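You operate a simulated robot arm through the tools that you are given. There is no shell and no other tool. Be economical: measure what you need, move in short steps, check, and stop when the job is done.

You are at the controls of a simulated two-armed robot. One attempt, no reset.

TASK
Switch the fan switch on. Close the bending table drawer. Stack the M12 bolt carton from the back table on top of the M8 bolt carton. Lift the letter flap open. The order is free.

The check looks at the end state, three seconds after you hand in, the way a careful person would. Anything else that was tipped, shoved, dropped, spilled or broken makes it a failure.

THE ROBOT
Two 7-joint arms with two-finger parallel grippers on one trunk, on a base that drives. Base frame: it is fixed to the floor where the robot stands at the start and does not move with it; the origin is under the middle of the robot, x ahead of it, y to its left, z up. Lengths are in mm, angles in degrees, forces in N, time in s.
The left shoulder is at the start at [50, 158, 1158], the right one opposite. With the tool pointing down near the work surface each hand reaches from about 100 to 660 mm from the robot's upright axis, wherever it stands, measured 20 degrees to its own side. Places, roughly: bending table drawer [100, 5400, 700]; bolt carton [-2750, 9500, 750]; fan switch [500, -200, 1300]; letter flap [-8500, 4600, 1000]. Payload 3.91 kg a hand.
Tool frame (each hand has its own): the origin (TCP) lies between the finger pads and is the grasp point; the fingertips stand 30 mm ahead of it; z points along the fingers, y is the line along which they close. Largest opening 110 mm; finger width 20, thickness 10; the body of the gripper, 48 by 112 mm, starts 55 mm behind the TCP.
Orientation is that of the tool frame in the base frame, as a unit quaternion [x, y, z, w]. With the fingers straight down and closing along the base's y, the tool's x points along the base's -x, its y along +y and its z along -z.

THE INTERFACE
- The arms move only by the tool move_arm. It takes "left_increments", "right_increments" or both (then of equal length, played together; a hand with none holds still); each is text: rows parted by semicolons, each of 7 numbers parted by spaces: the shift along the tool's x, y, z in units of 50 mm (1.0 is 50 mm), then the turn, a rotation vector about the tool's x, y, z in units of 8 degrees (1.0 is 8 degrees), then the finger opening in mm, from 0 to 110. In form: dx dy dz rx ry rz fingers; .... A call has 1 to 12 rows; each row shifts and turns the commanded pose from where the row before left it, along the tool's axes as they then stand. A call with a number of a shift or a turn outside -1 to 1 is refused whole. A row lasts 0.2 s, in which the tool goes at most 50 mm and 8.6 degrees; a call with a longer step from one row to the next is refused whole, and so is a gripper value outside its range. A pose out of reach is approached as far as the arm can. The call stops where the force on the tool passes 40 N (or 10 N more than at its start, if that is more) or the arm is blocked; 0.2 s more then pass. The fingers move at their own pace (about 153 mm/s each) and stop on an object; they squeeze with about 27 N. The grip force told is the motor's: it shows also when the fingers shut on nothing. Time passes only in rows, and 0.2 s behind the last, so rows that do not move let the fingers close. It gives the time, the measured TCP pose, the force on the tool (base axes), the opening and the grip force at its end, in the units of the frame above (readings bear some noise), with the torque about the TCP (base axes, N m) and any sound that the robot's microphone picked up, and new pictures: "views" is both (left out), scene, wrist or none (wrist: the cameras of the hands that moved).
- Cameras (640 x 400 px; columns grow to the right, rows downward): "scene" is now at [123.1, -35.3, 1323.4]; the picture's right is [-0.35, -0.94, 0.00], its down [-0.33, 0.12, -0.94] and it looks along [0.88, -0.32, -0.35] (base axes); focal length 253 px, centre (320, 200). "left" rides on the left gripper at [72, -17, -103] in its tool frame; the picture's right is [0.23, 0.97, 0.00], its down [-0.76, 0.18, -0.62] and it looks along [-0.61, 0.14, 0.78] (tool axes); focal length 222 px, centre (320, 200). "right" rides on the right gripper at [72, 17, -103] in its tool frame; the picture's right is [-0.23, 0.97, 0.00], its down [-0.76, -0.18, -0.62] and it looks along [-0.61, -0.14, 0.78] (tool axes); focal length 222 px, centre (320, 200). There is no depth. A picture from a camera that has moved, and an enlarged one, comes with that camera's place and axes in the base frame and with its lens. The place of the scene camera against the robot may be out by one fixed shift of up to 12 mm in any direction.
- lift_body(by): slides the trunk up (or, below 0, down) by that many mm; the arms and the scene camera ride with it, the base frame stays. It gives what a move gives, with no picture.
- base_move(legs): drives the robot by 1 to 6 legs, each [ahead, turn to the left] in mm and degrees, along the robot's own axes; the way and the turn of a leg run together, so that a leg with both is an arc; at most 1500 mm and 180 degrees a leg. The arms and the cameras ride along, it lands a little off, and it stops where it bumps. It gives what a move gives, and a new picture of the scene camera.
- pan_tilt(pan, tilt): turns the head with the scene camera to pan (to the left, within 80 degrees either way) and tilt (down, from -29 to 69), counted from straight ahead of the robot. It gives what a move gives, and a new picture of the scene camera.
- enlarge(camera, box): a new picture of the part [left, top, right, bottom] of that camera's present view, enlarged. The clock stands still meanwhile.
- sign_off(): hands the job in; it is judged then, once.

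Go step by step. Nothing tells you exact positions but the pictures and the camera data: compare them with the known pose of the tool, close in by small moves and look again before you grip or let go. The budget is 165 turns and 260 pictures, counting those below and the enlarged ones. Unless the task says otherwise, let go and move clear before handing in, and close with one line.

The tools are called after "Call:" as name(argument=value, ...) on one line, values as JSON. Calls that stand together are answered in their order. move_arm: Moves the arms, as the interface text tells. Its arguments: {"type":"object","properties":{"left_increments":{"type":"string"},"right_increments":{"type":"string"},"views":{"type":"string","enum":["both","scene","wrist","none"]}},"required":[]} The other tools are called the same way: lift_body (by) slides the trunk up or down; base_move (legs) drives the base; pan_tilt (pan, tilt) turns the head that bears the scene camera; enlarge (camera, box) takes an enlarged picture of a part of a camera's view; sign_off () hands the job in.

At the start:

```text
time_s: 0.0
left_tcp_pos: [340.8, 23.1, 1149.9]
left_tcp_rot: [-0.002, 1.0, 0.001, 0.0]
left_wrist_force: [0.0, -0.7, 0.3]
left_wrist_torque: [0.03, -0.01, 0.01]
left_grip_width: 109.9
left_grip_force: 0.1
right_tcp_pos: [334.4, -324.7, 1000.8]
right_tcp_rot: [-0.003, 1.0, 0.0, 0.0]
right_wrist_force: [0.3, 1.2, -0.4]
right_wrist_torque: [0.0, -0.01, -0.01]
right_grip_width: 110.0
right_grip_force: 0.0
trunk travel left (down, up): [-400.0, 82.0]
robot x, y, heading: [-3.0, 2.2, -0.1]
head pan, tilt: [-20.3, 20.7]
```

scene: 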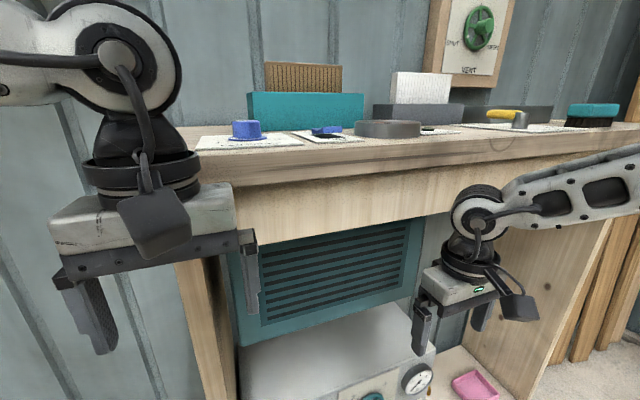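
right: 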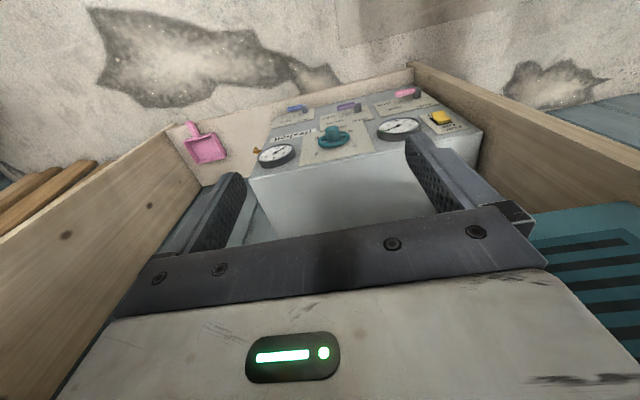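
left: 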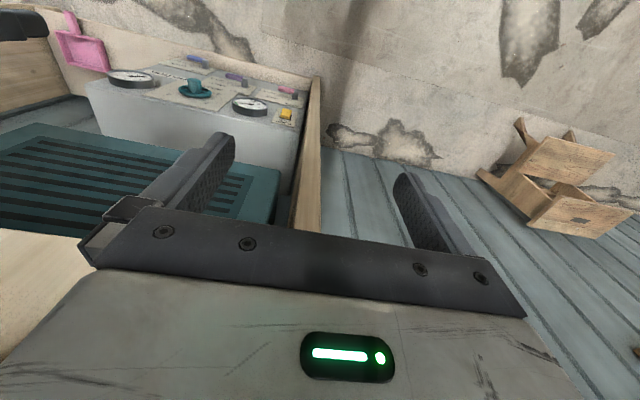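

I see a workbench ahead with several controls on top and a vent panel on the wall. I'll enlarge the bench top to find the fan switch.

Call:
enlarge(camera="scene", box=[180, 50, 420, 200])

Call:
enlarge(camera="scene", box=[400, 0, 640, 150])

```text
2.67 times, centred on (300, 125) of scene
camera zoom: at [123.1, -35.3, 1323.4], right [-0.35, -0.94, 0.0], down [-0.33, 0.12, -0.94], along [0.88, -0.32, -0.35], focal length 674 px, centre (373, 400)
```

zoom: 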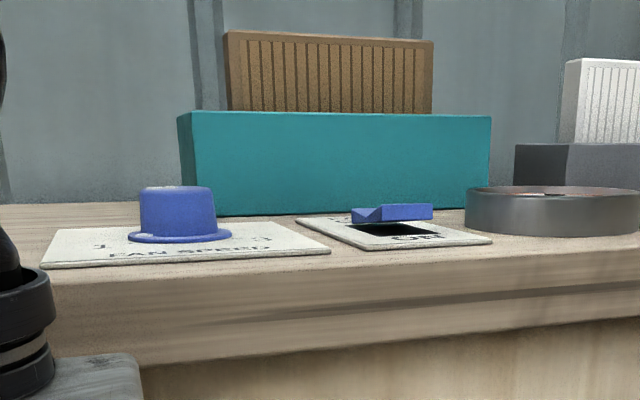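

```text
2.67 times, centred on (520, 75) of scene
camera zoom: at [123.1, -35.3, 1323.4], right [-0.35, -0.94, 0.0], down [-0.33, 0.12, -0.94], along [0.88, -0.32, -0.35], focal length 674 px, centre (-213, 533)
```

zoom: 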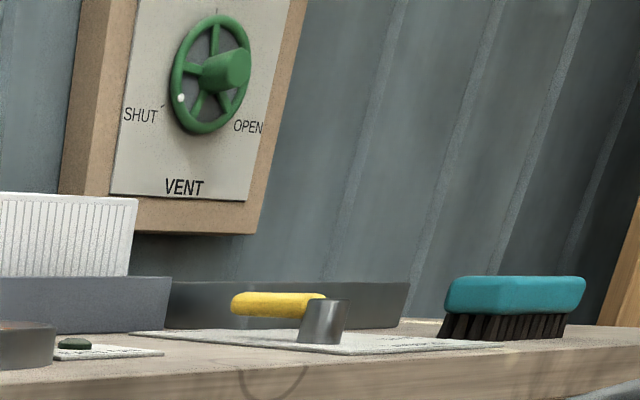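

The blue rocker plate next to "FAN SPEED" is probably the switch. I'll raise the trunk and look from higher.

Call:
lift_body(by=80)

Call:
pan_tilt(pan=-20, tilt=25)

Call:
enlarge(camera="scene", box=[200, 100, 440, 250])

```text
time_s: 1.2
left_tcp_pos: [340.4, 22.7, 1229.8]
left_tcp_rot: [-0.002, 1.0, 0.0, -0.001]
left_wrist_force: [0.0, 0.0, 0.3]
left_wrist_torque: [0.0, -0.02, 0.02]
left_grip_width: 110.1
left_grip_force: 0.0
right_tcp_pos: [333.5, -324.5, 1078.7]
right_tcp_rot: [-0.003, 1.0, 0.001, 0.0]
right_wrist_force: [-0.4, 0.4, -0.4]
right_wrist_torque: [0.0, -0.01, 0.0]
right_grip_width: 110.0
right_grip_force: 0.0
trunk travel left (down, up): [-480.0, 2.0]
robot x, y, heading: [-1.0, 1.8, -0.1]
head pan, tilt: [-20.3, 20.7]
```

```text
time_s: 1.8
left_tcp_pos: [339.3, 23.4, 1229.4]
left_tcp_rot: [-0.003, 1.0, 0.0, 0.0]
left_wrist_force: [0.1, 0.1, -0.5]
left_wrist_torque: [0.02, -0.01, -0.04]
left_grip_width: 110.0
left_grip_force: 0.1
right_tcp_pos: [333.7, -325.1, 1081.0]
right_tcp_rot: [-0.004, 1.0, 0.0, 0.001]
right_wrist_force: [-0.4, -0.4, -0.6]
right_wrist_torque: [0.01, 0.0, 0.0]
right_grip_width: 109.9
right_grip_force: 0.1
trunk travel left (down, up): [-480.0, 2.0]
robot x, y, heading: [-3.1, -2.8, 0.1]
head pan, tilt: [-20.0, 25.0]
camera scene: at [122.4, -34.5, 1396.4], right [-0.34, -0.94, 0.0], down [-0.4, 0.14, -0.91], along [0.85, -0.31, -0.42], focal length 253 px, centre (320, 200)
```

scene: 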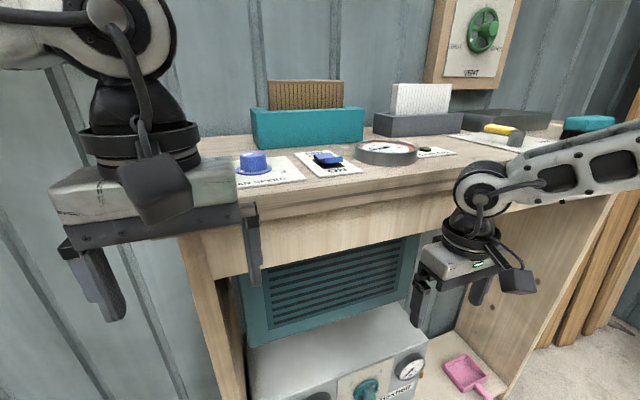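

```text
2.67 times, centred on (320, 175) of scene
camera zoom: at [122.4, -34.5, 1396.4], right [-0.34, -0.94, 0.0], down [-0.4, 0.14, -0.91], along [0.85, -0.31, -0.42], focal length 674 px, centre (320, 267)
```

zoom: 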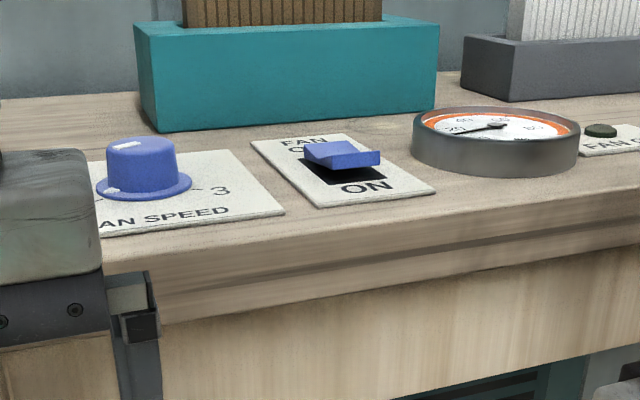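

The blue rocker reads FAN OFF/ON, at about [490,-180,1290], with its ON end up. I'll raise the right hand with the fingers closed and bring it near.

Call:
move_arm(right_increments="0 0 -1 0 0 0 0; 0 0 -1 0 0 0 0; 0 0 -1 0 0 0 0; 0 0 -1 0 0 0 0; 0 0 -1 0 0 0 0; 0 0 -1 0 0 0 0; -1 1 0 0 0 0 0; -1 1 0 0 0 0 0; 0 0.9 0 0 0 0 0")

```text
refused: row 7 steps farther than a row can; nothing moved
```

Call:
move_arm(right_increments="0 0 -1 0 0 0 0; 0 0 -1 0 0 0 0; 0 0 -1 0 0 0 0; 0 0 -1 0 0 0 0; 0 0 -1 0 0 0 0; 0 0 -1 0 0 0 0; -0.7 0.7 0 0 0 0 0; -0.7 0.7 0 0 0 0 0; -0.7 0.7 0 0 0 0 0; 0 0.6 0 0 0 0 0")

```text
time_s: 4.0
left_tcp_pos: [339.2, 23.6, 1231.2]
left_tcp_rot: [-0.001, 1.0, 0.0, 0.001]
left_wrist_force: [0.5, 0.0, -0.4]
left_wrist_torque: [-0.05, -0.03, 0.01]
left_grip_width: 109.9
left_grip_force: 0.0
right_tcp_pos: [421.2, -198.7, 1367.7]
right_tcp_rot: [-0.001, 1.0, 0.001, 0.002]
right_wrist_force: [-0.6, -0.2, -1.2]
right_wrist_torque: [0.01, 0.0, 0.03]
right_grip_width: 0.0
right_grip_force: 27.3
right hand out of reach, approached as far as the arm can: row 9, 10
trunk travel left (down, up): [-480.0, 2.0]
robot x, y, heading: [-2.3, 1.0, 0.0]
head pan, tilt: [-20.0, 25.0]
camera scene: at [120.9, -33.9, 1396.7], right [-0.34, -0.94, 0.0], down [-0.4, 0.14, -0.91], along [0.85, -0.31, -0.42], focal length 253 px, centre (320, 200)
camera right: at [350.0, -182.4, 1470.5], right [0.23, 0.97, 0.0], down [0.76, -0.18, 0.63], along [0.61, -0.14, -0.78], focal length 222 px, centre (320, 200)
```

scene: 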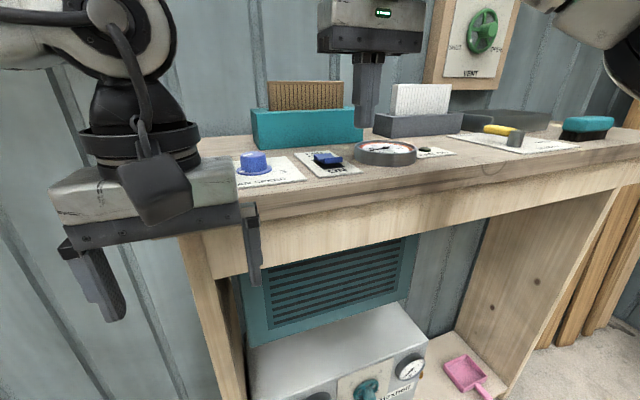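
right: 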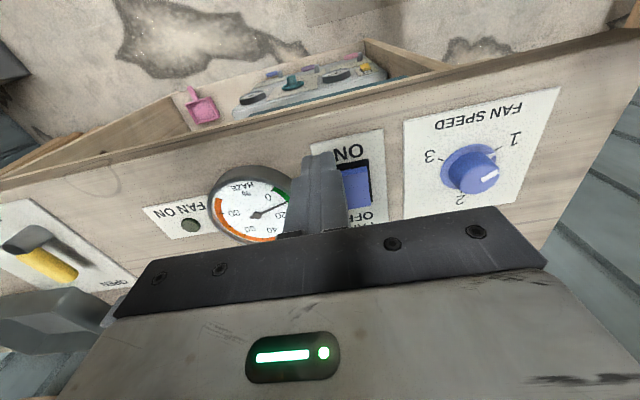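

The right arm is at its reach limit with the fingers down. I'll tilt the fingers forward, which brings the wrist back and gains reach; the ON end of the rocker is near [466,-177,1290].

Call:
move_arm(right_increments="0 0 0 0 -1 0 0; 0 0 0 0 -1 0 0; 0 0 0 0 -1 0 0; 0 0 0 0 0 0 0")

```text
time_s: 5.0
left_tcp_pos: [341.7, 22.4, 1228.9]
left_tcp_rot: [-0.002, 1.0, 0.001, 0.0]
left_wrist_force: [-0.5, -0.5, -0.2]
left_wrist_torque: [-0.01, -0.01, 0.02]
left_grip_width: 110.0
left_grip_force: 0.0
right_tcp_pos: [425.2, -198.0, 1365.7]
right_tcp_rot: [-0.001, 0.978, 0.0, 0.208]
right_wrist_force: [1.0, 0.0, 1.0]
right_wrist_torque: [-0.02, 0.0, -0.01]
right_grip_width: 0.0
right_grip_force: 27.0
trunk travel left (down, up): [-480.0, 2.0]
robot x, y, heading: [-2.5, 3.5, -0.0]
head pan, tilt: [-20.0, 25.0]
camera scene: at [123.0, -34.4, 1396.3], right [-0.34, -0.94, 0.0], down [-0.4, 0.14, -0.91], along [0.85, -0.31, -0.42], focal length 253 px, centre (320, 200)
camera right: at [316.7, -183.3, 1431.1], right [0.2, 0.97, 0.09], down [0.44, -0.18, 0.88], along [0.87, -0.14, -0.47], focal length 222 px, centre (320, 200)
```

scene: 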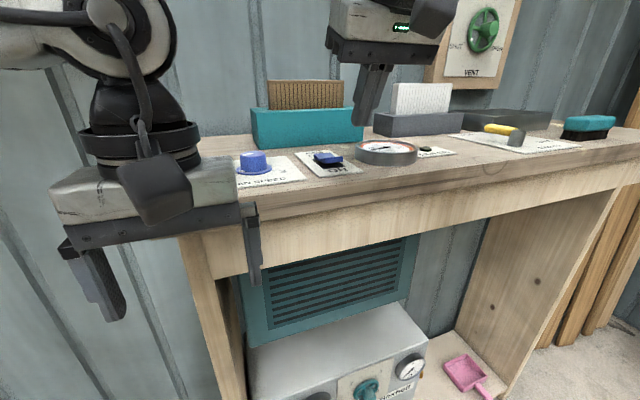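
right: 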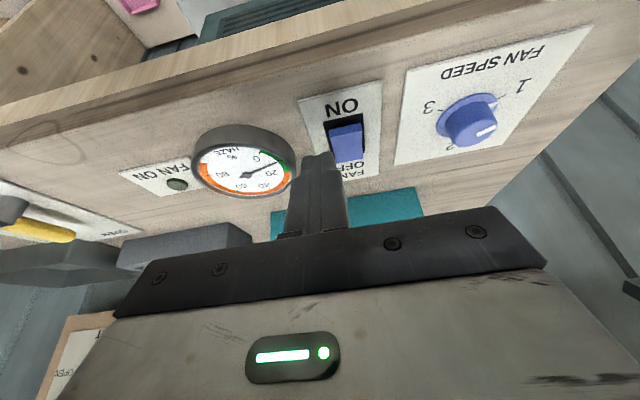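

I need a finer look at the rocker before I press.

Call:
enlarge(camera="right", box=[270, 70, 430, 170])

Call:
enlarge(camera="scene", box=[280, 120, 440, 220])

```text
4.00 times, centred on (350, 120) of right
camera zoom: at [316.7, -183.3, 1431.1], right [0.2, 0.97, 0.09], down [0.44, -0.18, 0.88], along [0.87, -0.14, -0.47], focal length 888 px, centre (200, 520)
```

zoom: 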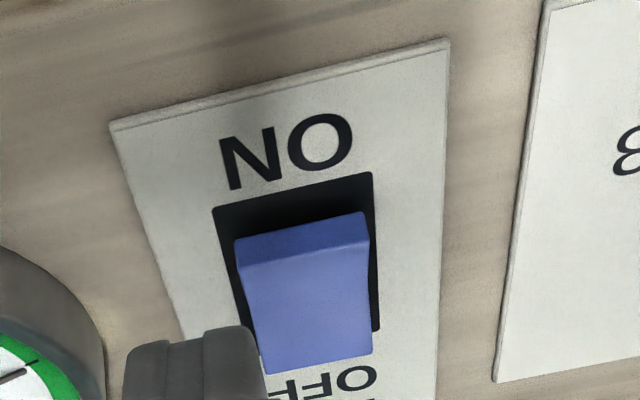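

```text
4.00 times, centred on (360, 170) of scene
camera zoom: at [123.0, -34.4, 1396.3], right [-0.34, -0.94, 0.0], down [-0.4, 0.14, -0.91], along [0.85, -0.31, -0.42], focal length 1011 px, centre (160, 320)
```

zoom: 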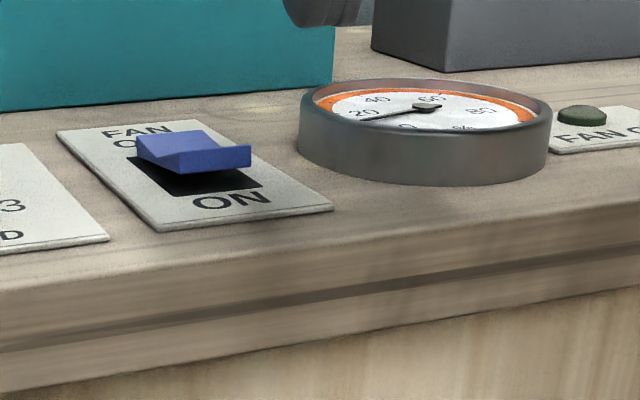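

The near edge of the rocker triangulates to about [463,-178,1291]. I'll put the fingertip about 20 mm above [470,-178] and check.

Call:
move_arm(right_increments="-0.19 0.2 0.4 0 0 0 0; -0.19 0.2 0.4 0 0 0 0; 0 0 0 0 0 0 0")

```text
time_s: 5.8
left_tcp_pos: [340.7, 23.0, 1229.8]
left_tcp_rot: [-0.002, 1.0, 0.001, -0.001]
left_wrist_force: [-0.1, 0.3, -0.1]
left_wrist_torque: [-0.01, 0.0, 0.0]
left_grip_width: 109.9
left_grip_force: 0.1
right_tcp_pos: [457.4, -179.8, 1336.6]
right_tcp_rot: [-0.001, 0.978, 0.0, 0.207]
right_wrist_force: [-0.7, 0.1, 0.4]
right_wrist_torque: [-0.01, 0.05, 0.02]
right_grip_width: 0.3
right_grip_force: 27.5
trunk travel left (down, up): [-480.0, 2.0]
robot x, y, heading: [4.4, 0.5, -0.1]
head pan, tilt: [-20.0, 25.0]
camera scene: at [122.3, -34.6, 1396.5], right [-0.34, -0.94, 0.0], down [-0.4, 0.14, -0.91], along [0.85, -0.31, -0.42], focal length 253 px, centre (320, 200)
camera right: at [349.8, -164.1, 1402.1], right [0.2, 0.97, 0.09], down [0.44, -0.18, 0.88], along [0.87, -0.14, -0.47], focal length 222 px, centre (320, 200)
```

scene: 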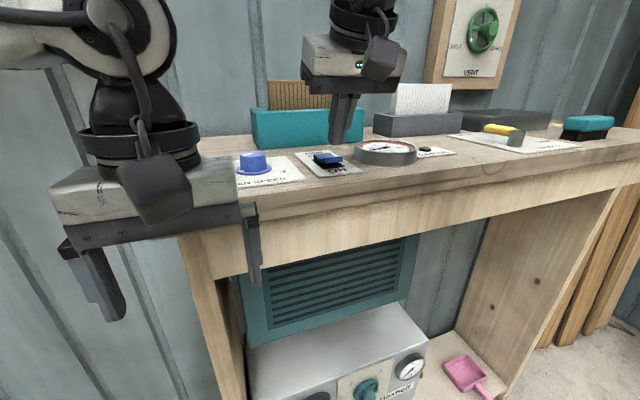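
right: 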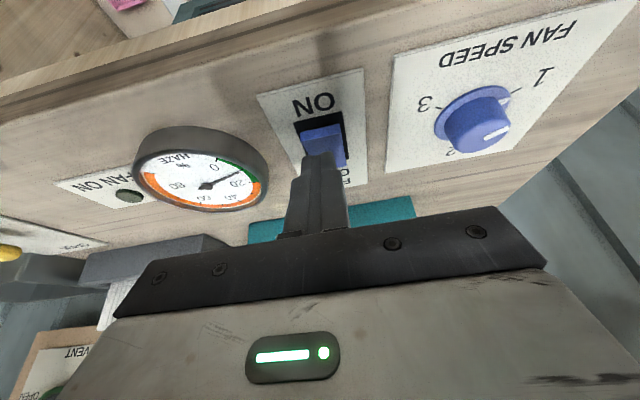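

The tip is over the rocker's ON end, so I'll press straight down in small steps.

Call:
move_arm(right_increments="0.08 0 0.183 0 0 0 0; 0.08 0 0.183 0 0 0 0; 0.05 0 0.11 0 0 0 0; 0.05 0 0.11 0 0 0 0; 0.05 0 0.11 0 0 0 0; 0.05 0 0.11 0 0 0 0")

Call:
enlarge(camera="right", box=[70, 60, 390, 260])

```text
time_s: 7.0
left_tcp_pos: [337.9, 21.5, 1231.7]
left_tcp_rot: [-0.002, 1.0, 0.0, 0.001]
left_wrist_force: [-0.4, 0.5, -1.0]
left_wrist_torque: [0.01, 0.02, 0.03]
left_grip_width: 109.9
left_grip_force: 0.1
right_tcp_pos: [457.0, -180.5, 1309.9]
right_tcp_rot: [-0.002, 0.975, 0.003, 0.221]
right_wrist_force: [-8.5, -2.2, 11.5]
right_wrist_torque: [-0.16, 0.17, -0.05]
right_grip_width: 0.4
right_grip_force: 27.5
trunk travel left (down, up): [-480.0, 2.0]
robot x, y, heading: [1.2, 0.5, -0.1]
head pan, tilt: [-20.0, 25.0]
heard: click
stopped in row 6 (right hand): the force on the tool passed its limit at 45 N (the readings are from after the stop); the commanded pose is now the measured one
camera scene: at [119.7, -35.0, 1396.5], right [-0.34, -0.94, 0.0], down [-0.39, 0.15, -0.91], along [0.85, -0.31, -0.42], focal length 253 px, centre (320, 200)
camera right: at [347.9, -164.2, 1373.1], right [0.2, 0.97, 0.1], down [0.42, -0.18, 0.89], along [0.89, -0.14, -0.44], focal length 222 px, centre (320, 200)
```

scene: 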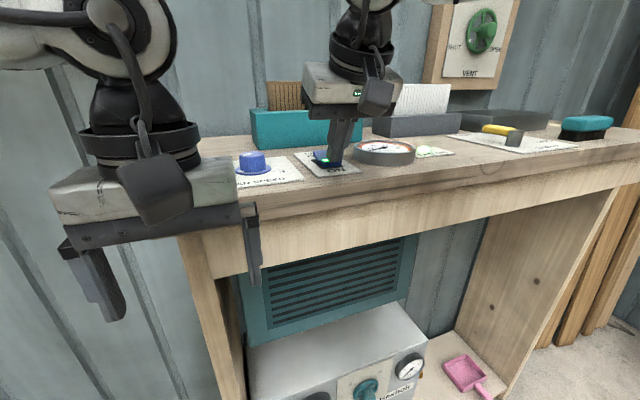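
right: 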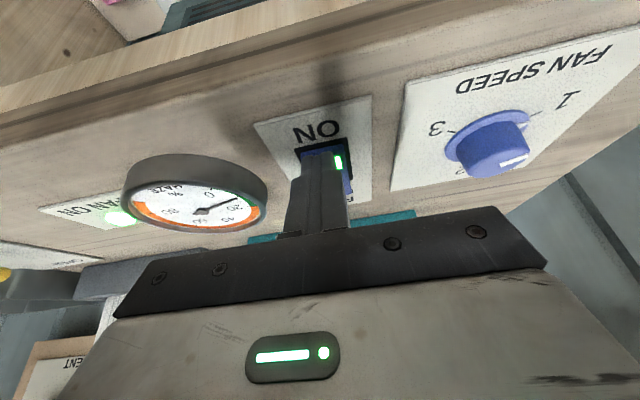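

```text
2.00 times, centred on (230, 160) of right
camera zoom: at [347.9, -164.2, 1373.1], right [0.2, 0.97, 0.1], down [0.42, -0.18, 0.89], along [0.89, -0.14, -0.44], focal length 444 px, centre (500, 280)
```

zoom: 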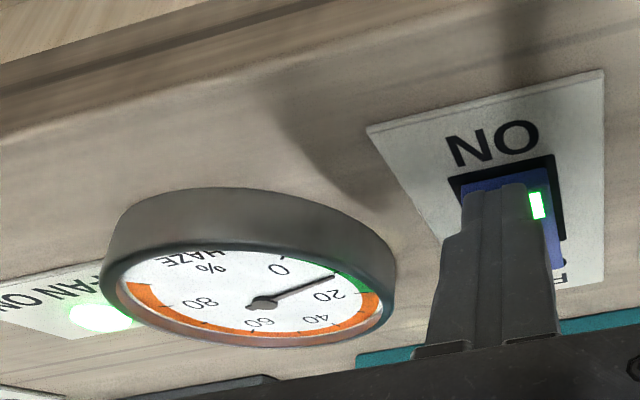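

It clicked and the FAN ON lamp is lit. I'll back the right hand straight up and then away from the bench.

Call:
move_arm(right_increments="-0.42 0 -0.9 0 0 0 0; -0.42 0 -0.9 0 0 0 0; 0.9 0 -0.42 0 0 0 0; 0.9 0 -0.42 0 0 0 0; 0.9 -0.3 0 0 1 0 0; 0 -0.8 0 0 1 0 0; 0 -0.8 0 0 1 0 0; 0 -0.5 0 0 0 0 0", views="scene")

Call:
pan_tilt(pan=75, tilt=15)

```text
time_s: 8.8
left_tcp_pos: [340.2, 22.8, 1230.6]
left_tcp_rot: [-0.002, 1.0, 0.001, 0.0]
left_wrist_force: [-0.4, 0.4, -0.4]
left_wrist_torque: [-0.03, 0.03, 0.0]
left_grip_width: 110.2
left_grip_force: 0.1
right_tcp_pos: [320.6, -302.7, 1386.6]
right_tcp_rot: [-0.001, 1.0, 0.003, 0.01]
right_wrist_force: [-0.3, 0.7, 0.1]
right_wrist_torque: [0.0, 0.02, -0.02]
right_grip_width: 0.1
right_grip_force: 27.1
trunk travel left (down, up): [-480.0, 2.0]
robot x, y, heading: [-1.4, -0.7, -0.1]
head pan, tilt: [-20.0, 25.0]
camera scene: at [122.1, -35.3, 1396.5], right [-0.34, -0.94, 0.0], down [-0.4, 0.15, -0.91], along [0.85, -0.31, -0.42], focal length 253 px, centre (320, 200)
```

scene: 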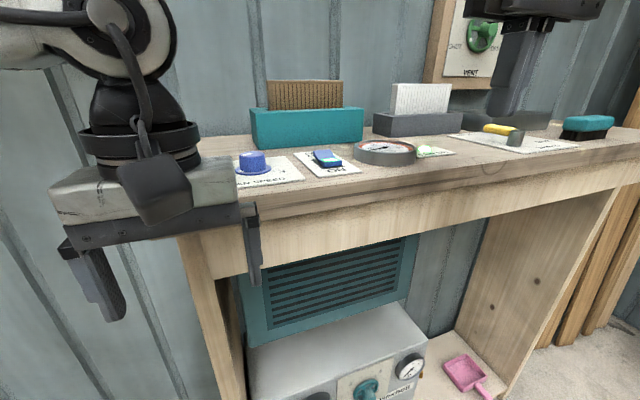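

```text
time_s: 10.6
left_tcp_pos: [341.8, 23.1, 1229.5]
left_tcp_rot: [-0.003, 1.0, 0.0, 0.0]
left_wrist_force: [-0.3, 0.4, 1.3]
left_wrist_torque: [0.01, -0.01, -0.01]
left_grip_width: 110.1
left_grip_force: 0.1
right_tcp_pos: [322.6, -302.1, 1386.1]
right_tcp_rot: [-0.001, 1.0, 0.002, 0.011]
right_wrist_force: [-0.2, 0.9, 0.4]
right_wrist_torque: [-0.02, 0.01, 0.01]
right_grip_width: 0.0
right_grip_force: 26.7
trunk travel left (down, up): [-480.0, 2.0]
robot x, y, heading: [-2.4, 0.8, 0.1]
head pan, tilt: [75.0, 15.0]
camera scene: at [60.2, 87.0, 1412.6], right [0.97, -0.26, 0.0], down [-0.07, -0.25, -0.97], along [0.25, 0.93, -0.26], focal length 253 px, centre (320, 200)
```

scene: 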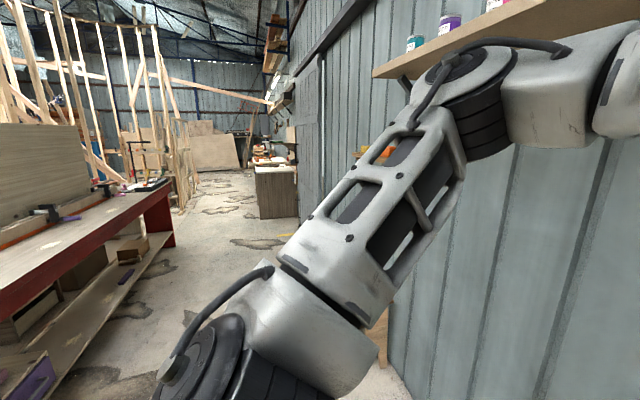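

The fan is on. The corridor runs along +y between the wall and a long table at x≈-1050, so I'll back up, turn left, and look ahead.

Call:
base_move(legs=[[-300, 0], [0, 90]])

Call:
pan_tilt(pan=0, tilt=15)

```text
time_s: 16.5
left_tcp_pos: [-335.9, 339.1, 1230.3]
left_tcp_rot: [0.718, -0.696, 0.0, 0.001]
left_wrist_force: [0.6, 0.0, 0.1]
left_wrist_torque: [-0.03, 0.0, 0.0]
left_grip_width: 110.1
left_grip_force: 0.1
right_tcp_pos: [-9.8, 330.1, 1388.6]
right_tcp_rot: [0.718, -0.696, -0.01, -0.006]
right_wrist_force: [-1.2, -0.2, 0.2]
right_wrist_torque: [0.0, -0.02, 0.01]
right_grip_width: 0.0
right_grip_force: 26.7
trunk travel left (down, up): [-480.0, 2.0]
robot x, y, heading: [-303.4, 0.6, 91.8]
head pan, tilt: [75.0, 15.0]
camera scene: at [-399.5, 58.2, 1412.6], right [0.23, 0.97, 0.0], down [0.25, -0.06, -0.97], along [-0.94, 0.22, -0.26], focal length 253 px, centre (320, 200)
```

scene: 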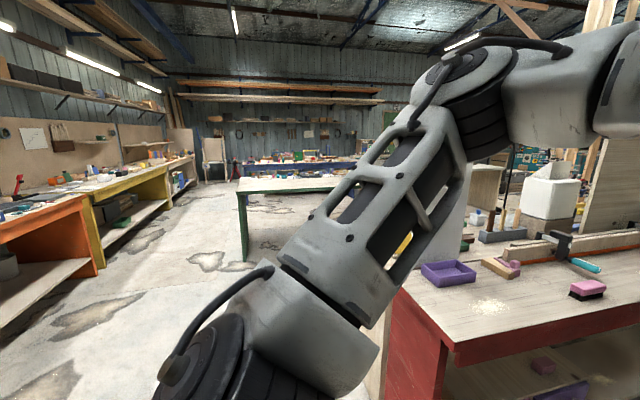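

```text
time_s: 18.0
left_tcp_pos: [-334.9, 339.0, 1230.1]
left_tcp_rot: [0.719, -0.695, 0.0, 0.0]
left_wrist_force: [0.2, 0.5, 0.7]
left_wrist_torque: [-0.02, -0.01, -0.03]
left_grip_width: 110.0
left_grip_force: 0.1
right_tcp_pos: [-11.7, 330.2, 1386.5]
right_tcp_rot: [0.718, -0.696, -0.01, -0.006]
right_wrist_force: [0.7, -0.7, -0.6]
right_wrist_torque: [-0.03, 0.06, 0.01]
right_grip_width: 0.2
right_grip_force: 26.6
trunk travel left (down, up): [-480.0, 2.0]
robot x, y, heading: [-304.8, -0.8, 91.3]
head pan, tilt: [0.0, 15.0]
camera scene: at [-311.3, 129.9, 1412.7], right [1.0, 0.03, 0.0], down [0.01, -0.26, -0.97], along [-0.03, 0.97, -0.26], focal length 253 px, centre (320, 200)
```

scene: 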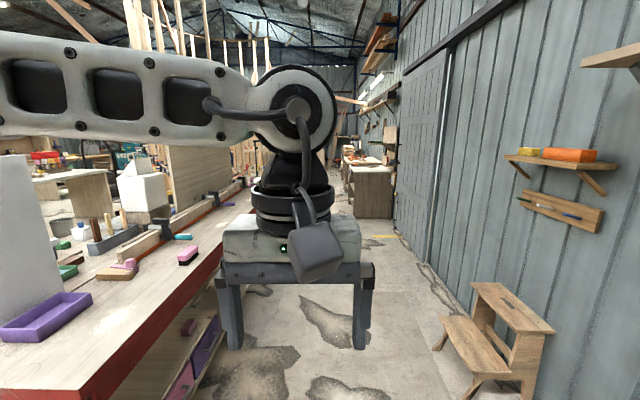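

The corridor is clear, with a step stool on the right and the red table on the left. A wood table ahead at x≈100–700, y≈4300 may hold the drawer, so I'll drive up the corridor.

Call:
base_move(legs=[[1400, -2], [1300, 0]])

```text
time_s: 31.0
left_tcp_pos: [-329.6, 3023.7, 1229.8]
left_tcp_rot: [-0.705, 0.709, 0.0, 0.0]
left_wrist_force: [0.8, 0.7, -0.5]
left_wrist_torque: [-0.05, 0.0, 0.0]
left_grip_width: 109.9
left_grip_force: 0.0
right_tcp_pos: [-5.3, 2999.9, 1386.6]
right_tcp_rot: [-0.704, 0.71, 0.01, 0.006]
right_wrist_force: [0.3, -0.1, 0.7]
right_wrist_torque: [0.0, 0.03, 0.0]
right_grip_width: 0.0
right_grip_force: 27.1
trunk travel left (down, up): [-480.0, 2.0]
robot x, y, heading: [-313.2, 2682.9, 89.5]
head pan, tilt: [0.0, 15.0]
camera scene: at [-313.7, 2812.6, 1412.6], right [1.0, -0.01, 0.0], down [0.0, -0.26, -0.97], along [0.01, 0.97, -0.26], focal length 253 px, centre (320, 200)
```

scene: 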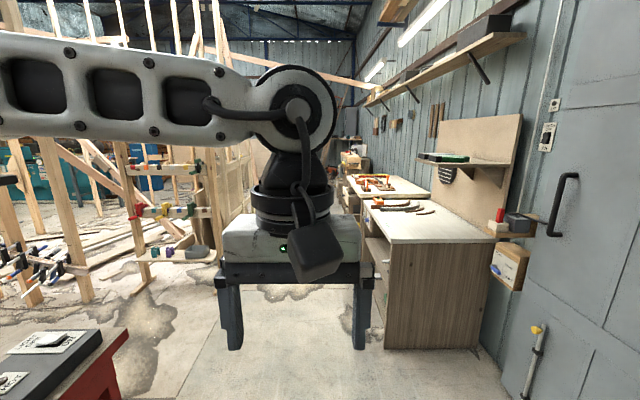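

The bench along the right wall starts at y≈4200 with its front at x≈140, and a drawer shows on that front. I'll drive on and move the left hand out of the camera view.

Call:
base_move(legs=[[400, 15], [800, -15]])

Call:
pan_tilt(pan=-40, tilt=25)

```text
time_s: 37.3
left_tcp_pos: [-480.9, 4192.4, 1229.7]
left_tcp_rot: [-0.706, 0.708, 0.0, 0.0]
left_wrist_force: [-0.8, -0.3, -0.2]
left_wrist_torque: [-0.02, 0.02, 0.0]
left_grip_width: 110.2
left_grip_force: 0.1
right_tcp_pos: [-155.8, 4171.0, 1387.9]
right_tcp_rot: [-0.706, 0.708, 0.01, 0.007]
right_wrist_force: [0.8, -1.2, 1.0]
right_wrist_torque: [-0.02, 0.0, -0.02]
right_grip_width: 0.0
right_grip_force: 26.4
trunk travel left (down, up): [-480.0, 2.0]
robot x, y, heading: [-462.1, 3849.5, 89.4]
head pan, tilt: [0.0, 15.0]
camera scene: at [-463.0, 3982.1, 1412.6], right [1.0, -0.01, 0.0], down [0.0, -0.26, -0.97], along [0.01, 0.97, -0.26], focal length 253 px, centre (320, 200)
```

scene: 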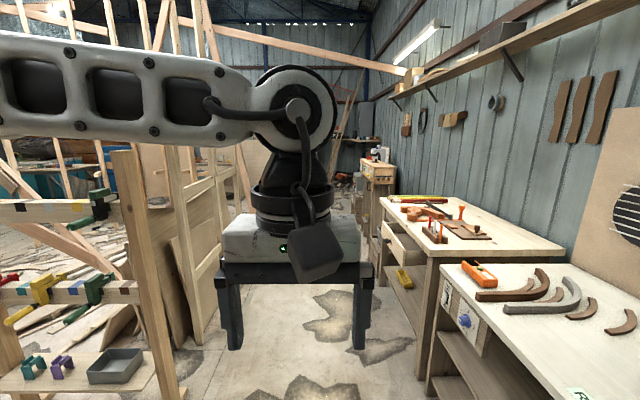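

```text
time_s: 38.4
left_tcp_pos: [-480.2, 4192.4, 1228.9]
left_tcp_rot: [-0.706, 0.708, 0.001, 0.0]
left_wrist_force: [0.5, 0.1, 0.2]
left_wrist_torque: [0.01, -0.02, 0.02]
left_grip_width: 110.0
left_grip_force: 0.0
right_tcp_pos: [-156.3, 4170.6, 1387.9]
right_tcp_rot: [-0.706, 0.708, 0.01, 0.007]
right_wrist_force: [0.0, 0.0, 0.5]
right_wrist_torque: [-0.02, -0.01, 0.04]
right_grip_width: 0.0
right_grip_force: 27.3
trunk travel left (down, up): [-480.0, 2.0]
robot x, y, heading: [-460.7, 3849.3, 89.8]
head pan, tilt: [-40.0, 25.0]
camera scene: at [-404.1, 3958.6, 1396.4], right [0.76, -0.65, 0.0], down [-0.27, -0.32, -0.91], along [0.59, 0.69, -0.42], focal length 253 px, centre (320, 200)
```

scene: 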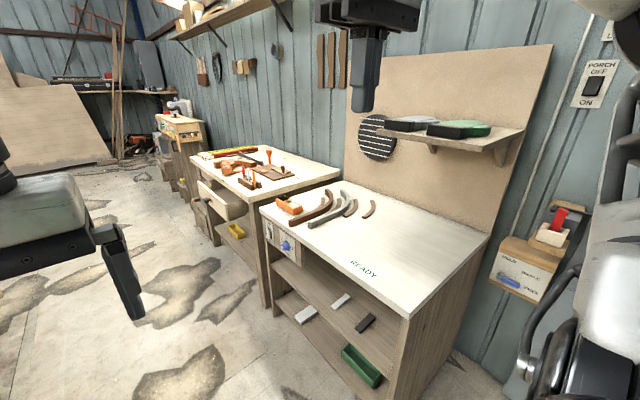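

The second table has a drawer pulled open, matching the given place of about [100,5400,700]. I'll drive alongside it, keeping to x≈-480, and look.

Call:
enlarge(camera="scene", box=[160, 130, 320, 230])

Call:
base_move(legs=[[750, 0]])

```text
4.00 times, centred on (240, 180) of scene
camera zoom: at [-404.1, 3958.6, 1396.4], right [0.76, -0.65, 0.0], down [-0.27, -0.32, -0.91], along [0.59, 0.69, -0.42], focal length 1011 px, centre (640, 280)
```

zoom: 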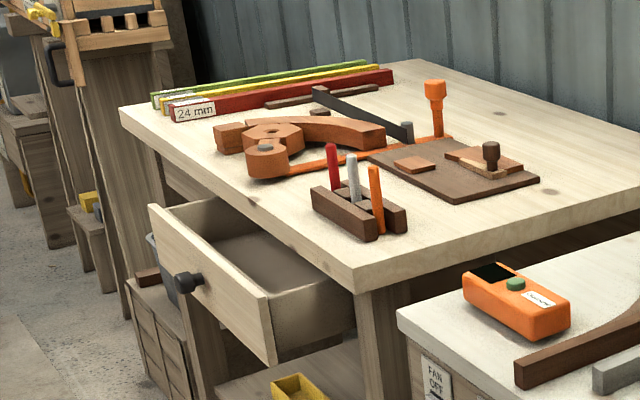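

```text
time_s: 42.4
left_tcp_pos: [-470.2, 4945.1, 1230.3]
left_tcp_rot: [-0.703, 0.711, 0.0, 0.001]
left_wrist_force: [-0.1, 0.1, 0.4]
left_wrist_torque: [0.0, 0.01, 0.03]
left_grip_width: 110.1
left_grip_force: 0.0
right_tcp_pos: [-145.3, 4922.1, 1388.0]
right_tcp_rot: [-0.703, 0.711, 0.011, 0.006]
right_wrist_force: [0.2, -0.2, -0.4]
right_wrist_torque: [-0.05, -0.04, -0.03]
right_grip_width: 0.2
right_grip_force: 27.0
trunk travel left (down, up): [-480.0, 2.0]
robot x, y, heading: [-451.3, 4604.9, 89.2]
head pan, tilt: [-40.0, 25.0]
camera scene: at [-395.0, 4711.4, 1396.4], right [0.76, -0.65, 0.0], down [-0.28, -0.32, -0.91], along [0.59, 0.69, -0.42], focal length 253 px, centre (320, 200)
```

scene: 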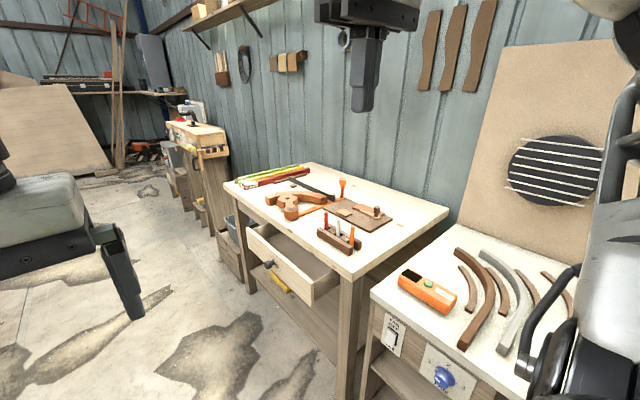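

The drawer knob triangulates to about [-35,5427,766], with the front near x≈0. I'll drive up beside it and turn right to face it, placed so the left hand is in front.

Call:
base_move(legs=[[720, 0], [0, -89]])

Call:
pan_tilt(pan=0, tilt=45)

```text
time_s: 50.1
left_tcp_pos: [-104.0, 5350.3, 1229.9]
left_tcp_rot: [-0.007, 1.0, 0.0, 0.0]
left_wrist_force: [0.5, 0.1, 0.4]
left_wrist_torque: [-0.01, 0.01, -0.01]
left_grip_width: 109.8
left_grip_force: 0.1
right_tcp_pos: [-120.1, 5025.7, 1388.5]
right_tcp_rot: [-0.007, 1.0, 0.002, 0.012]
right_wrist_force: [0.3, -0.5, -0.3]
right_wrist_torque: [0.0, 0.04, 0.0]
right_grip_width: 0.0
right_grip_force: 27.3
trunk travel left (down, up): [-480.0, 2.0]
robot x, y, heading: [-443.4, 5325.2, 0.5]
head pan, tilt: [-40.0, 25.0]
camera scene: at [-336.6, 5263.0, 1396.4], right [-0.64, -0.77, 0.0], down [-0.33, 0.27, -0.91], along [0.7, -0.58, -0.42], focal length 253 px, centre (320, 200)
```

scene: 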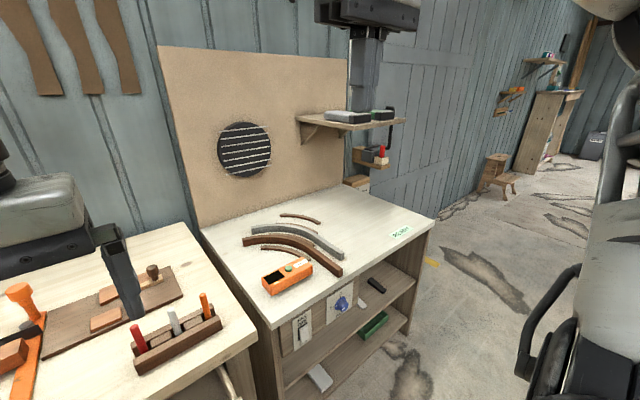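

```text
time_s: 51.2
left_tcp_pos: [-103.0, 5351.4, 1231.3]
left_tcp_rot: [-0.007, 1.0, 0.0, 0.0]
left_wrist_force: [-0.5, 0.1, -0.4]
left_wrist_torque: [-0.01, -0.04, 0.01]
left_grip_width: 110.0
left_grip_force: 0.1
right_tcp_pos: [-119.2, 5025.7, 1388.0]
right_tcp_rot: [-0.007, 1.0, 0.002, 0.012]
right_wrist_force: [0.0, -0.1, 0.2]
right_wrist_torque: [0.02, -0.04, -0.02]
right_grip_width: 0.4
right_grip_force: 26.7
trunk travel left (down, up): [-480.0, 2.0]
robot x, y, heading: [-444.2, 5328.6, 0.8]
head pan, tilt: [0.0, 45.0]
camera scene: at [-326.4, 5322.4, 1365.9], right [0.01, -1.0, 0.0], down [-0.71, -0.01, -0.71], along [0.71, 0.01, -0.71], focal length 253 px, centre (320, 200)
```

scene: 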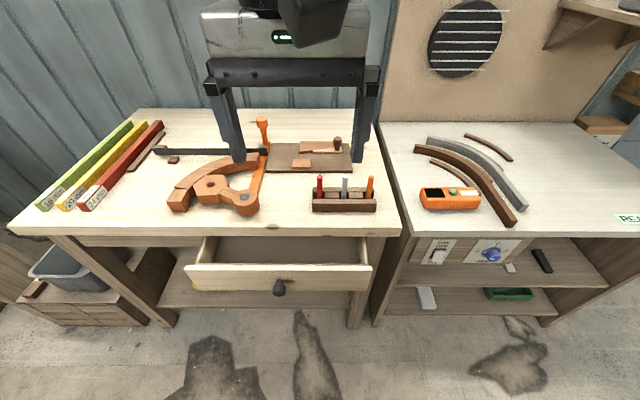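

The drawer knob is confirmed at [-40,5428,766]. I'll turn the left hand so the fingers point forward, line it up with the knob in y, then lower the trunk and push with open fingers straddling the knob.

Call:
move_arm(left_increments="0 0.8 0 0 0 0 110; 0 0.74 0 0 0 0 110; 0 0 0 0 -1 0 110; 0 0 0 0 -1 0 110; 0 0 0 0 -1 0 110; 0 0 0 0 -1 0 110; 0 0 0 0 -1 0 110; 0 0 0 0 -1 0 110; 0 0 0 0 -1 0 110; 0 0 0 0 -1 0 110; 0 0 0 0 0 0 110", views="scene")

```text
time_s: 53.6
left_tcp_pos: [-84.3, 5406.8, 1243.8]
left_tcp_rot: [-0.007, 0.848, 0.004, 0.53]
left_wrist_force: [-0.3, 0.8, 0.6]
left_wrist_torque: [0.01, -0.03, 0.01]
left_grip_width: 109.9
left_grip_force: 0.1
left hand out of reach, approached as far as the arm can: row 9, 10
right_tcp_pos: [-119.2, 5026.2, 1386.9]
right_tcp_rot: [-0.007, 1.0, 0.003, 0.013]
right_wrist_force: [-0.4, -0.2, 0.7]
right_wrist_torque: [-0.02, 0.0, -0.07]
right_grip_width: 0.0
right_grip_force: 27.0
trunk travel left (down, up): [-480.0, 2.0]
robot x, y, heading: [-447.5, 5321.0, 0.7]
head pan, tilt: [0.0, 45.0]
camera scene: at [-326.5, 5322.7, 1365.9], right [0.01, -1.0, 0.0], down [-0.71, -0.01, -0.71], along [0.71, 0.01, -0.71], focal length 253 px, centre (320, 200)
```

scene: 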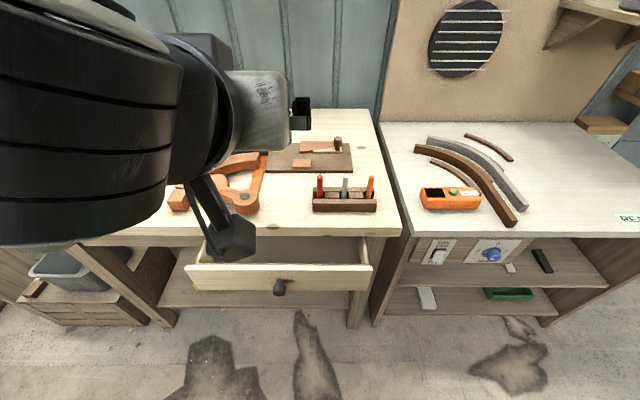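

The arm is cramped this close. I'll back up 170 mm and lower the trunk.

Call:
base_move(legs=[[-170, 0]])

Call:
lift_body(by=-300)

Call:
move_arm(left_increments="0 0 0 0 0 0 110")

```text
time_s: 55.1
left_tcp_pos: [-250.0, 5406.8, 1243.7]
left_tcp_rot: [-0.009, 0.848, 0.006, 0.53]
left_wrist_force: [-0.6, -0.6, 0.4]
left_wrist_torque: [0.02, -0.02, 0.01]
left_grip_width: 109.9
left_grip_force: 0.1
right_tcp_pos: [-284.3, 5025.0, 1388.4]
right_tcp_rot: [-0.009, 1.0, 0.002, 0.012]
right_wrist_force: [-1.3, -0.2, -0.7]
right_wrist_torque: [0.02, -0.05, 0.01]
right_grip_width: 0.0
right_grip_force: 27.1
trunk travel left (down, up): [-480.0, 2.0]
robot x, y, heading: [-607.3, 5322.6, 0.8]
head pan, tilt: [0.0, 45.0]
camera scene: at [-492.5, 5321.0, 1365.9], right [0.02, -1.0, 0.0], down [-0.71, -0.01, -0.71], along [0.71, 0.01, -0.71], focal length 253 px, centre (320, 200)
```

scene: 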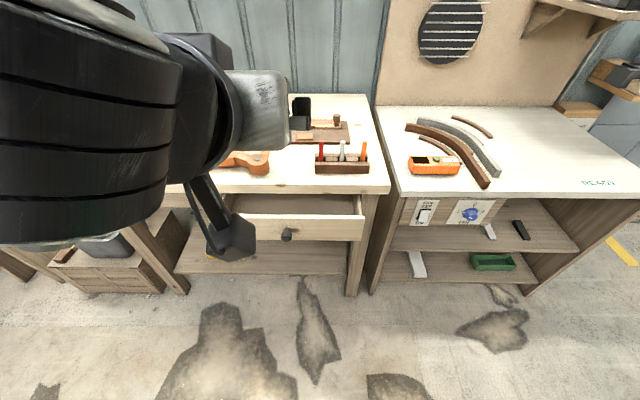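

```text
time_s: 58.1
left_tcp_pos: [-249.1, 5407.4, 943.7]
left_tcp_rot: [-0.009, 0.849, 0.006, 0.529]
left_wrist_force: [0.7, -0.3, -0.3]
left_wrist_torque: [-0.01, -0.01, 0.0]
left_grip_width: 110.0
left_grip_force: 0.0
right_tcp_pos: [-284.5, 5026.4, 1087.9]
right_tcp_rot: [-0.009, 1.0, 0.001, 0.011]
right_wrist_force: [0.4, -0.2, -0.1]
right_wrist_torque: [0.05, 0.01, -0.04]
right_grip_width: 0.2
right_grip_force: 26.9
trunk travel left (down, up): [-180.0, 302.0]
robot x, y, heading: [-608.0, 5319.8, 0.8]
head pan, tilt: [0.0, 45.0]
```

```text
time_s: 58.5
left_tcp_pos: [-248.5, 5405.8, 944.1]
left_tcp_rot: [-0.008, 0.848, 0.005, 0.529]
left_wrist_force: [0.8, -0.3, -0.8]
left_wrist_torque: [-0.01, -0.02, 0.03]
left_grip_width: 109.9
left_grip_force: 0.1
right_tcp_pos: [-284.5, 5024.8, 1087.7]
right_tcp_rot: [-0.01, 1.0, 0.002, 0.011]
right_wrist_force: [-0.5, 0.0, 0.3]
right_wrist_torque: [0.01, 0.01, 0.01]
right_grip_width: 0.0
right_grip_force: 26.8
trunk travel left (down, up): [-180.0, 302.0]
robot x, y, heading: [-607.9, 5322.1, 0.9]
head pan, tilt: [0.0, 45.0]
camera scene: at [-491.7, 5321.0, 1065.9], right [0.02, -1.0, 0.0], down [-0.71, -0.01, -0.71], along [0.71, 0.01, -0.71], focal length 253 px, centre (320, 200)
camera left: at [-374.4, 5386.6, 923.0], right [-0.12, 0.97, -0.2], down [-0.23, 0.17, 0.96], along [0.97, 0.16, 0.2], focal length 222 px, centre (320, 200)
```

scene: 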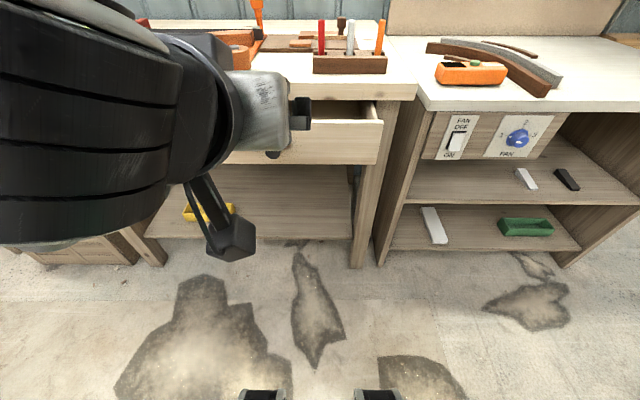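
left: 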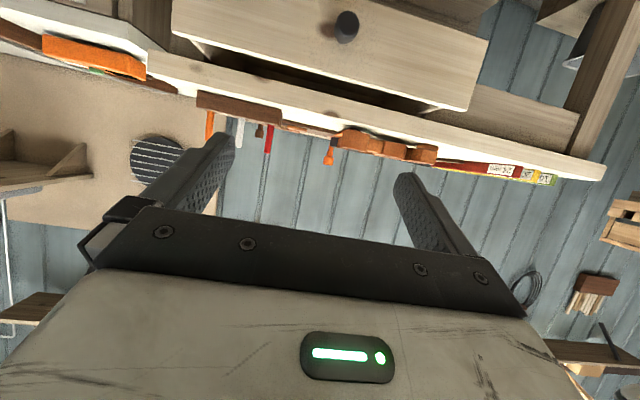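

I now move the left hand down and forward to line up with the knob, stopping about 80 mm short of it.

Call:
move_arm(left_increments="0.454 0.088 0.577 0 0 0 110; 0.454 0.088 0.577 0 0 0 110; 0.454 0.088 0.577 0 0 0 110; 0.454 0.088 0.577 0 0 0 110; 0.454 0.088 0.577 0 0 0 110; 0 0 0 0 0 0 110")

```text
time_s: 59.9
left_tcp_pos: [-167.9, 5427.1, 780.6]
left_tcp_rot: [-0.009, 0.848, 0.006, 0.53]
left_wrist_force: [0.3, -0.7, -0.3]
left_wrist_torque: [-0.01, -0.01, -0.01]
left_grip_width: 109.9
left_grip_force: 0.1
left hand out of reach, approached as far as the arm can: row 1
right_tcp_pos: [-282.5, 5027.0, 1088.1]
right_tcp_rot: [-0.01, 1.0, 0.003, 0.012]
right_wrist_force: [0.7, 0.0, -0.1]
right_wrist_torque: [0.0, 0.02, -0.01]
right_grip_width: 0.2
right_grip_force: 26.8
trunk travel left (down, up): [-180.0, 302.0]
robot x, y, heading: [-611.2, 5321.8, 1.0]
head pan, tilt: [0.0, 45.0]
camera scene: at [-491.7, 5321.1, 1065.8], right [0.02, -1.0, 0.0], down [-0.71, -0.01, -0.71], along [0.71, 0.01, -0.71], focal length 253 px, centre (320, 200)
camera left: at [-293.0, 5407.7, 760.4], right [-0.12, 0.97, -0.2], down [-0.23, 0.17, 0.96], along [0.97, 0.16, 0.2], focal length 222 px, centre (320, 200)
```

scene: 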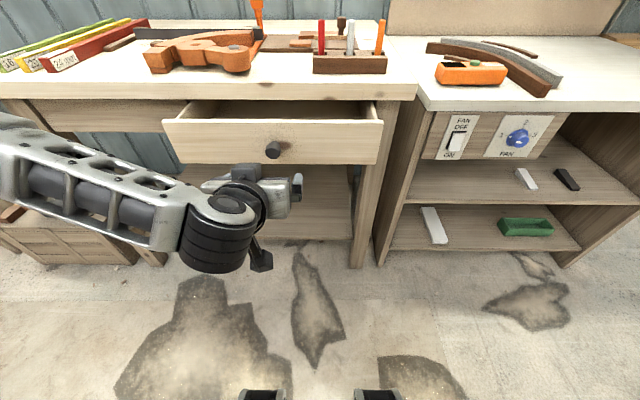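
left: 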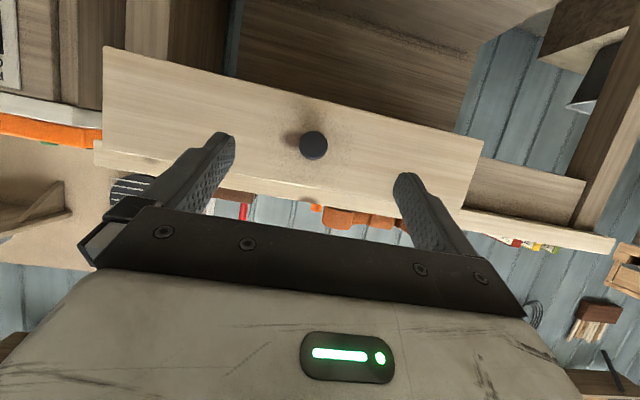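

The fingers straddle the knob. I'll drop 17 mm to knob height and push forward, watching the force.

Call:
move_arm(left_increments="-0.155 0 0.705 0 0 0 110; -0.155 0 0.705 0 0 0 110; -0.13 0 0.27 0 0 0 110; -0.13 0 0.27 0 0 0 110; -0.13 0 0.27 0 0 0 110; -0.1 0 0.2 0 0 0 110; -0.1 0 0.2 0 0 0 110; -0.1 0 0.2 0 0 0 110; -0.1 0 0.2 0 0 0 110; -0.1 0 0.2 0 0 0 110; -0.1 0 0.2 0 0 0 110")

```text
time_s: 62.3
left_tcp_pos: [15.2, 5432.0, 762.6]
left_tcp_rot: [-0.009, 0.848, 0.005, 0.529]
left_wrist_force: [0.4, 1.6, -0.5]
left_wrist_torque: [-0.01, 0.02, 0.0]
left_grip_width: 110.0
left_grip_force: 0.1
right_tcp_pos: [-282.8, 5025.7, 1088.2]
right_tcp_rot: [-0.01, 1.0, 0.002, 0.011]
right_wrist_force: [0.0, 0.4, 1.2]
right_wrist_torque: [0.0, -0.02, -0.02]
right_grip_width: 0.0
right_grip_force: 26.4
trunk travel left (down, up): [-180.0, 302.0]
robot x, y, heading: [-611.5, 5321.7, 0.8]
head pan, tilt: [0.0, 45.0]
camera scene: at [-491.7, 5321.0, 1065.8], right [0.02, -1.0, 0.0], down [-0.71, -0.01, -0.71], along [0.71, 0.01, -0.71], focal length 253 px, centre (320, 200)
camera left: at [-109.3, 5411.1, 742.0], right [-0.12, 0.97, -0.2], down [-0.23, 0.17, 0.96], along [0.97, 0.16, 0.2], focal length 222 px, centre (320, 200)
```

scene: 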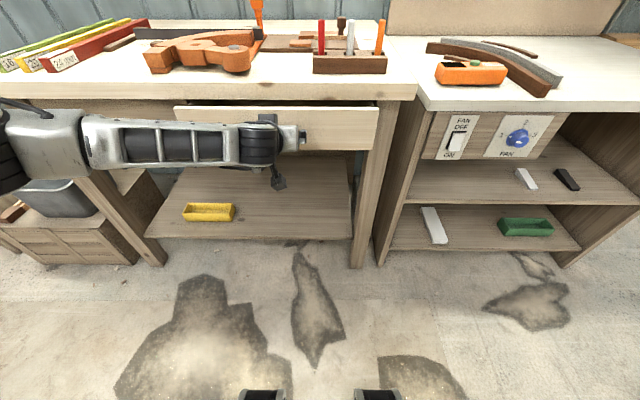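
left: 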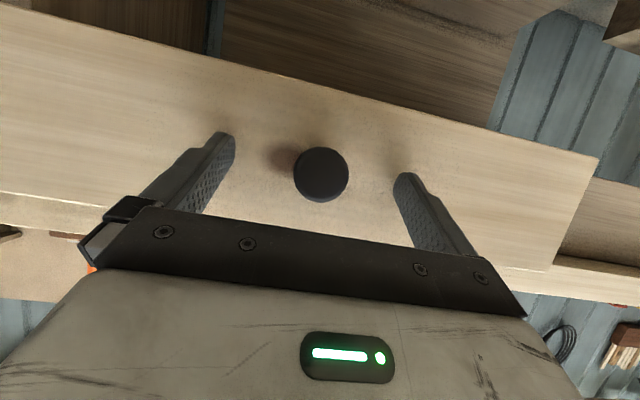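

The drawer is sliding in, so I'll keep pushing.

Call:
move_arm(left_increments="-0.1 0 0.2 0 0 0 110; -0.1 0 0.2 0 0 0 110; -0.1 0 0.2 0 0 0 110; -0.1 0 0.2 0 0 0 110; -0.1 0 0.2 0 0 0 110; -0.1 0 0.2 0 0 0 110; -0.1 0 0.2 0 0 0 110; -0.1 0 0.2 0 0 0 110")

```text
time_s: 63.9
left_tcp_pos: [85.5, 5430.6, 763.5]
left_tcp_rot: [-0.004, 0.85, 0.002, 0.527]
left_wrist_force: [-18.3, 4.1, 7.0]
left_wrist_torque: [-0.37, -0.09, -0.9]
left_grip_width: 107.7
left_grip_force: 0.1
right_tcp_pos: [-284.7, 5026.3, 1087.7]
right_tcp_rot: [-0.01, 1.0, 0.002, 0.012]
right_wrist_force: [-0.2, 0.8, -0.1]
right_wrist_torque: [0.0, -0.01, 0.0]
right_grip_width: 0.0
right_grip_force: 26.7
trunk travel left (down, up): [-180.0, 302.0]
robot x, y, heading: [-610.7, 5320.0, 1.2]
head pan, tilt: [0.0, 45.0]
stopped in row 7 (left hand): the force on the tool passed its limit at 50 N (the readings are from after the stop); the commanded pose is now the measured one
camera scene: at [-494.1, 5321.5, 1066.3], right [0.02, -1.0, 0.0], down [-0.71, -0.01, -0.71], along [0.71, 0.01, -0.71], focal length 253 px, centre (320, 200)
camera left: at [-38.8, 5412.1, 743.8], right [-0.11, 0.97, -0.2], down [-0.22, 0.18, 0.96], along [0.97, 0.15, 0.2], focal length 222 px, centre (320, 200)
```

scene: 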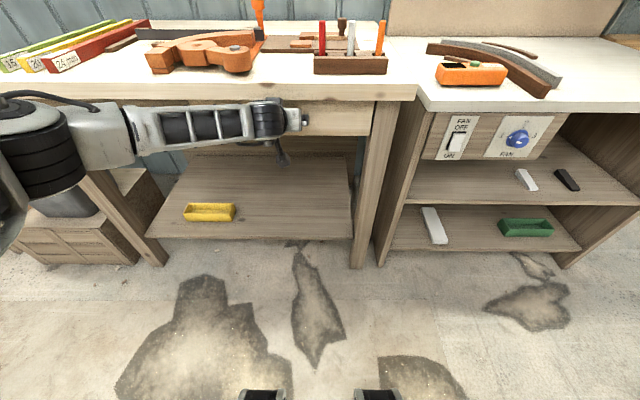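
left: 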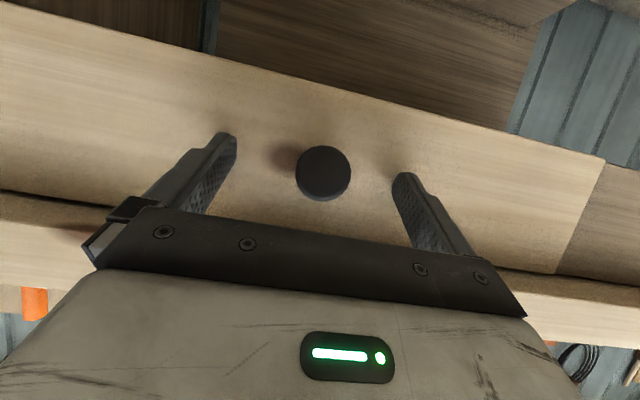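

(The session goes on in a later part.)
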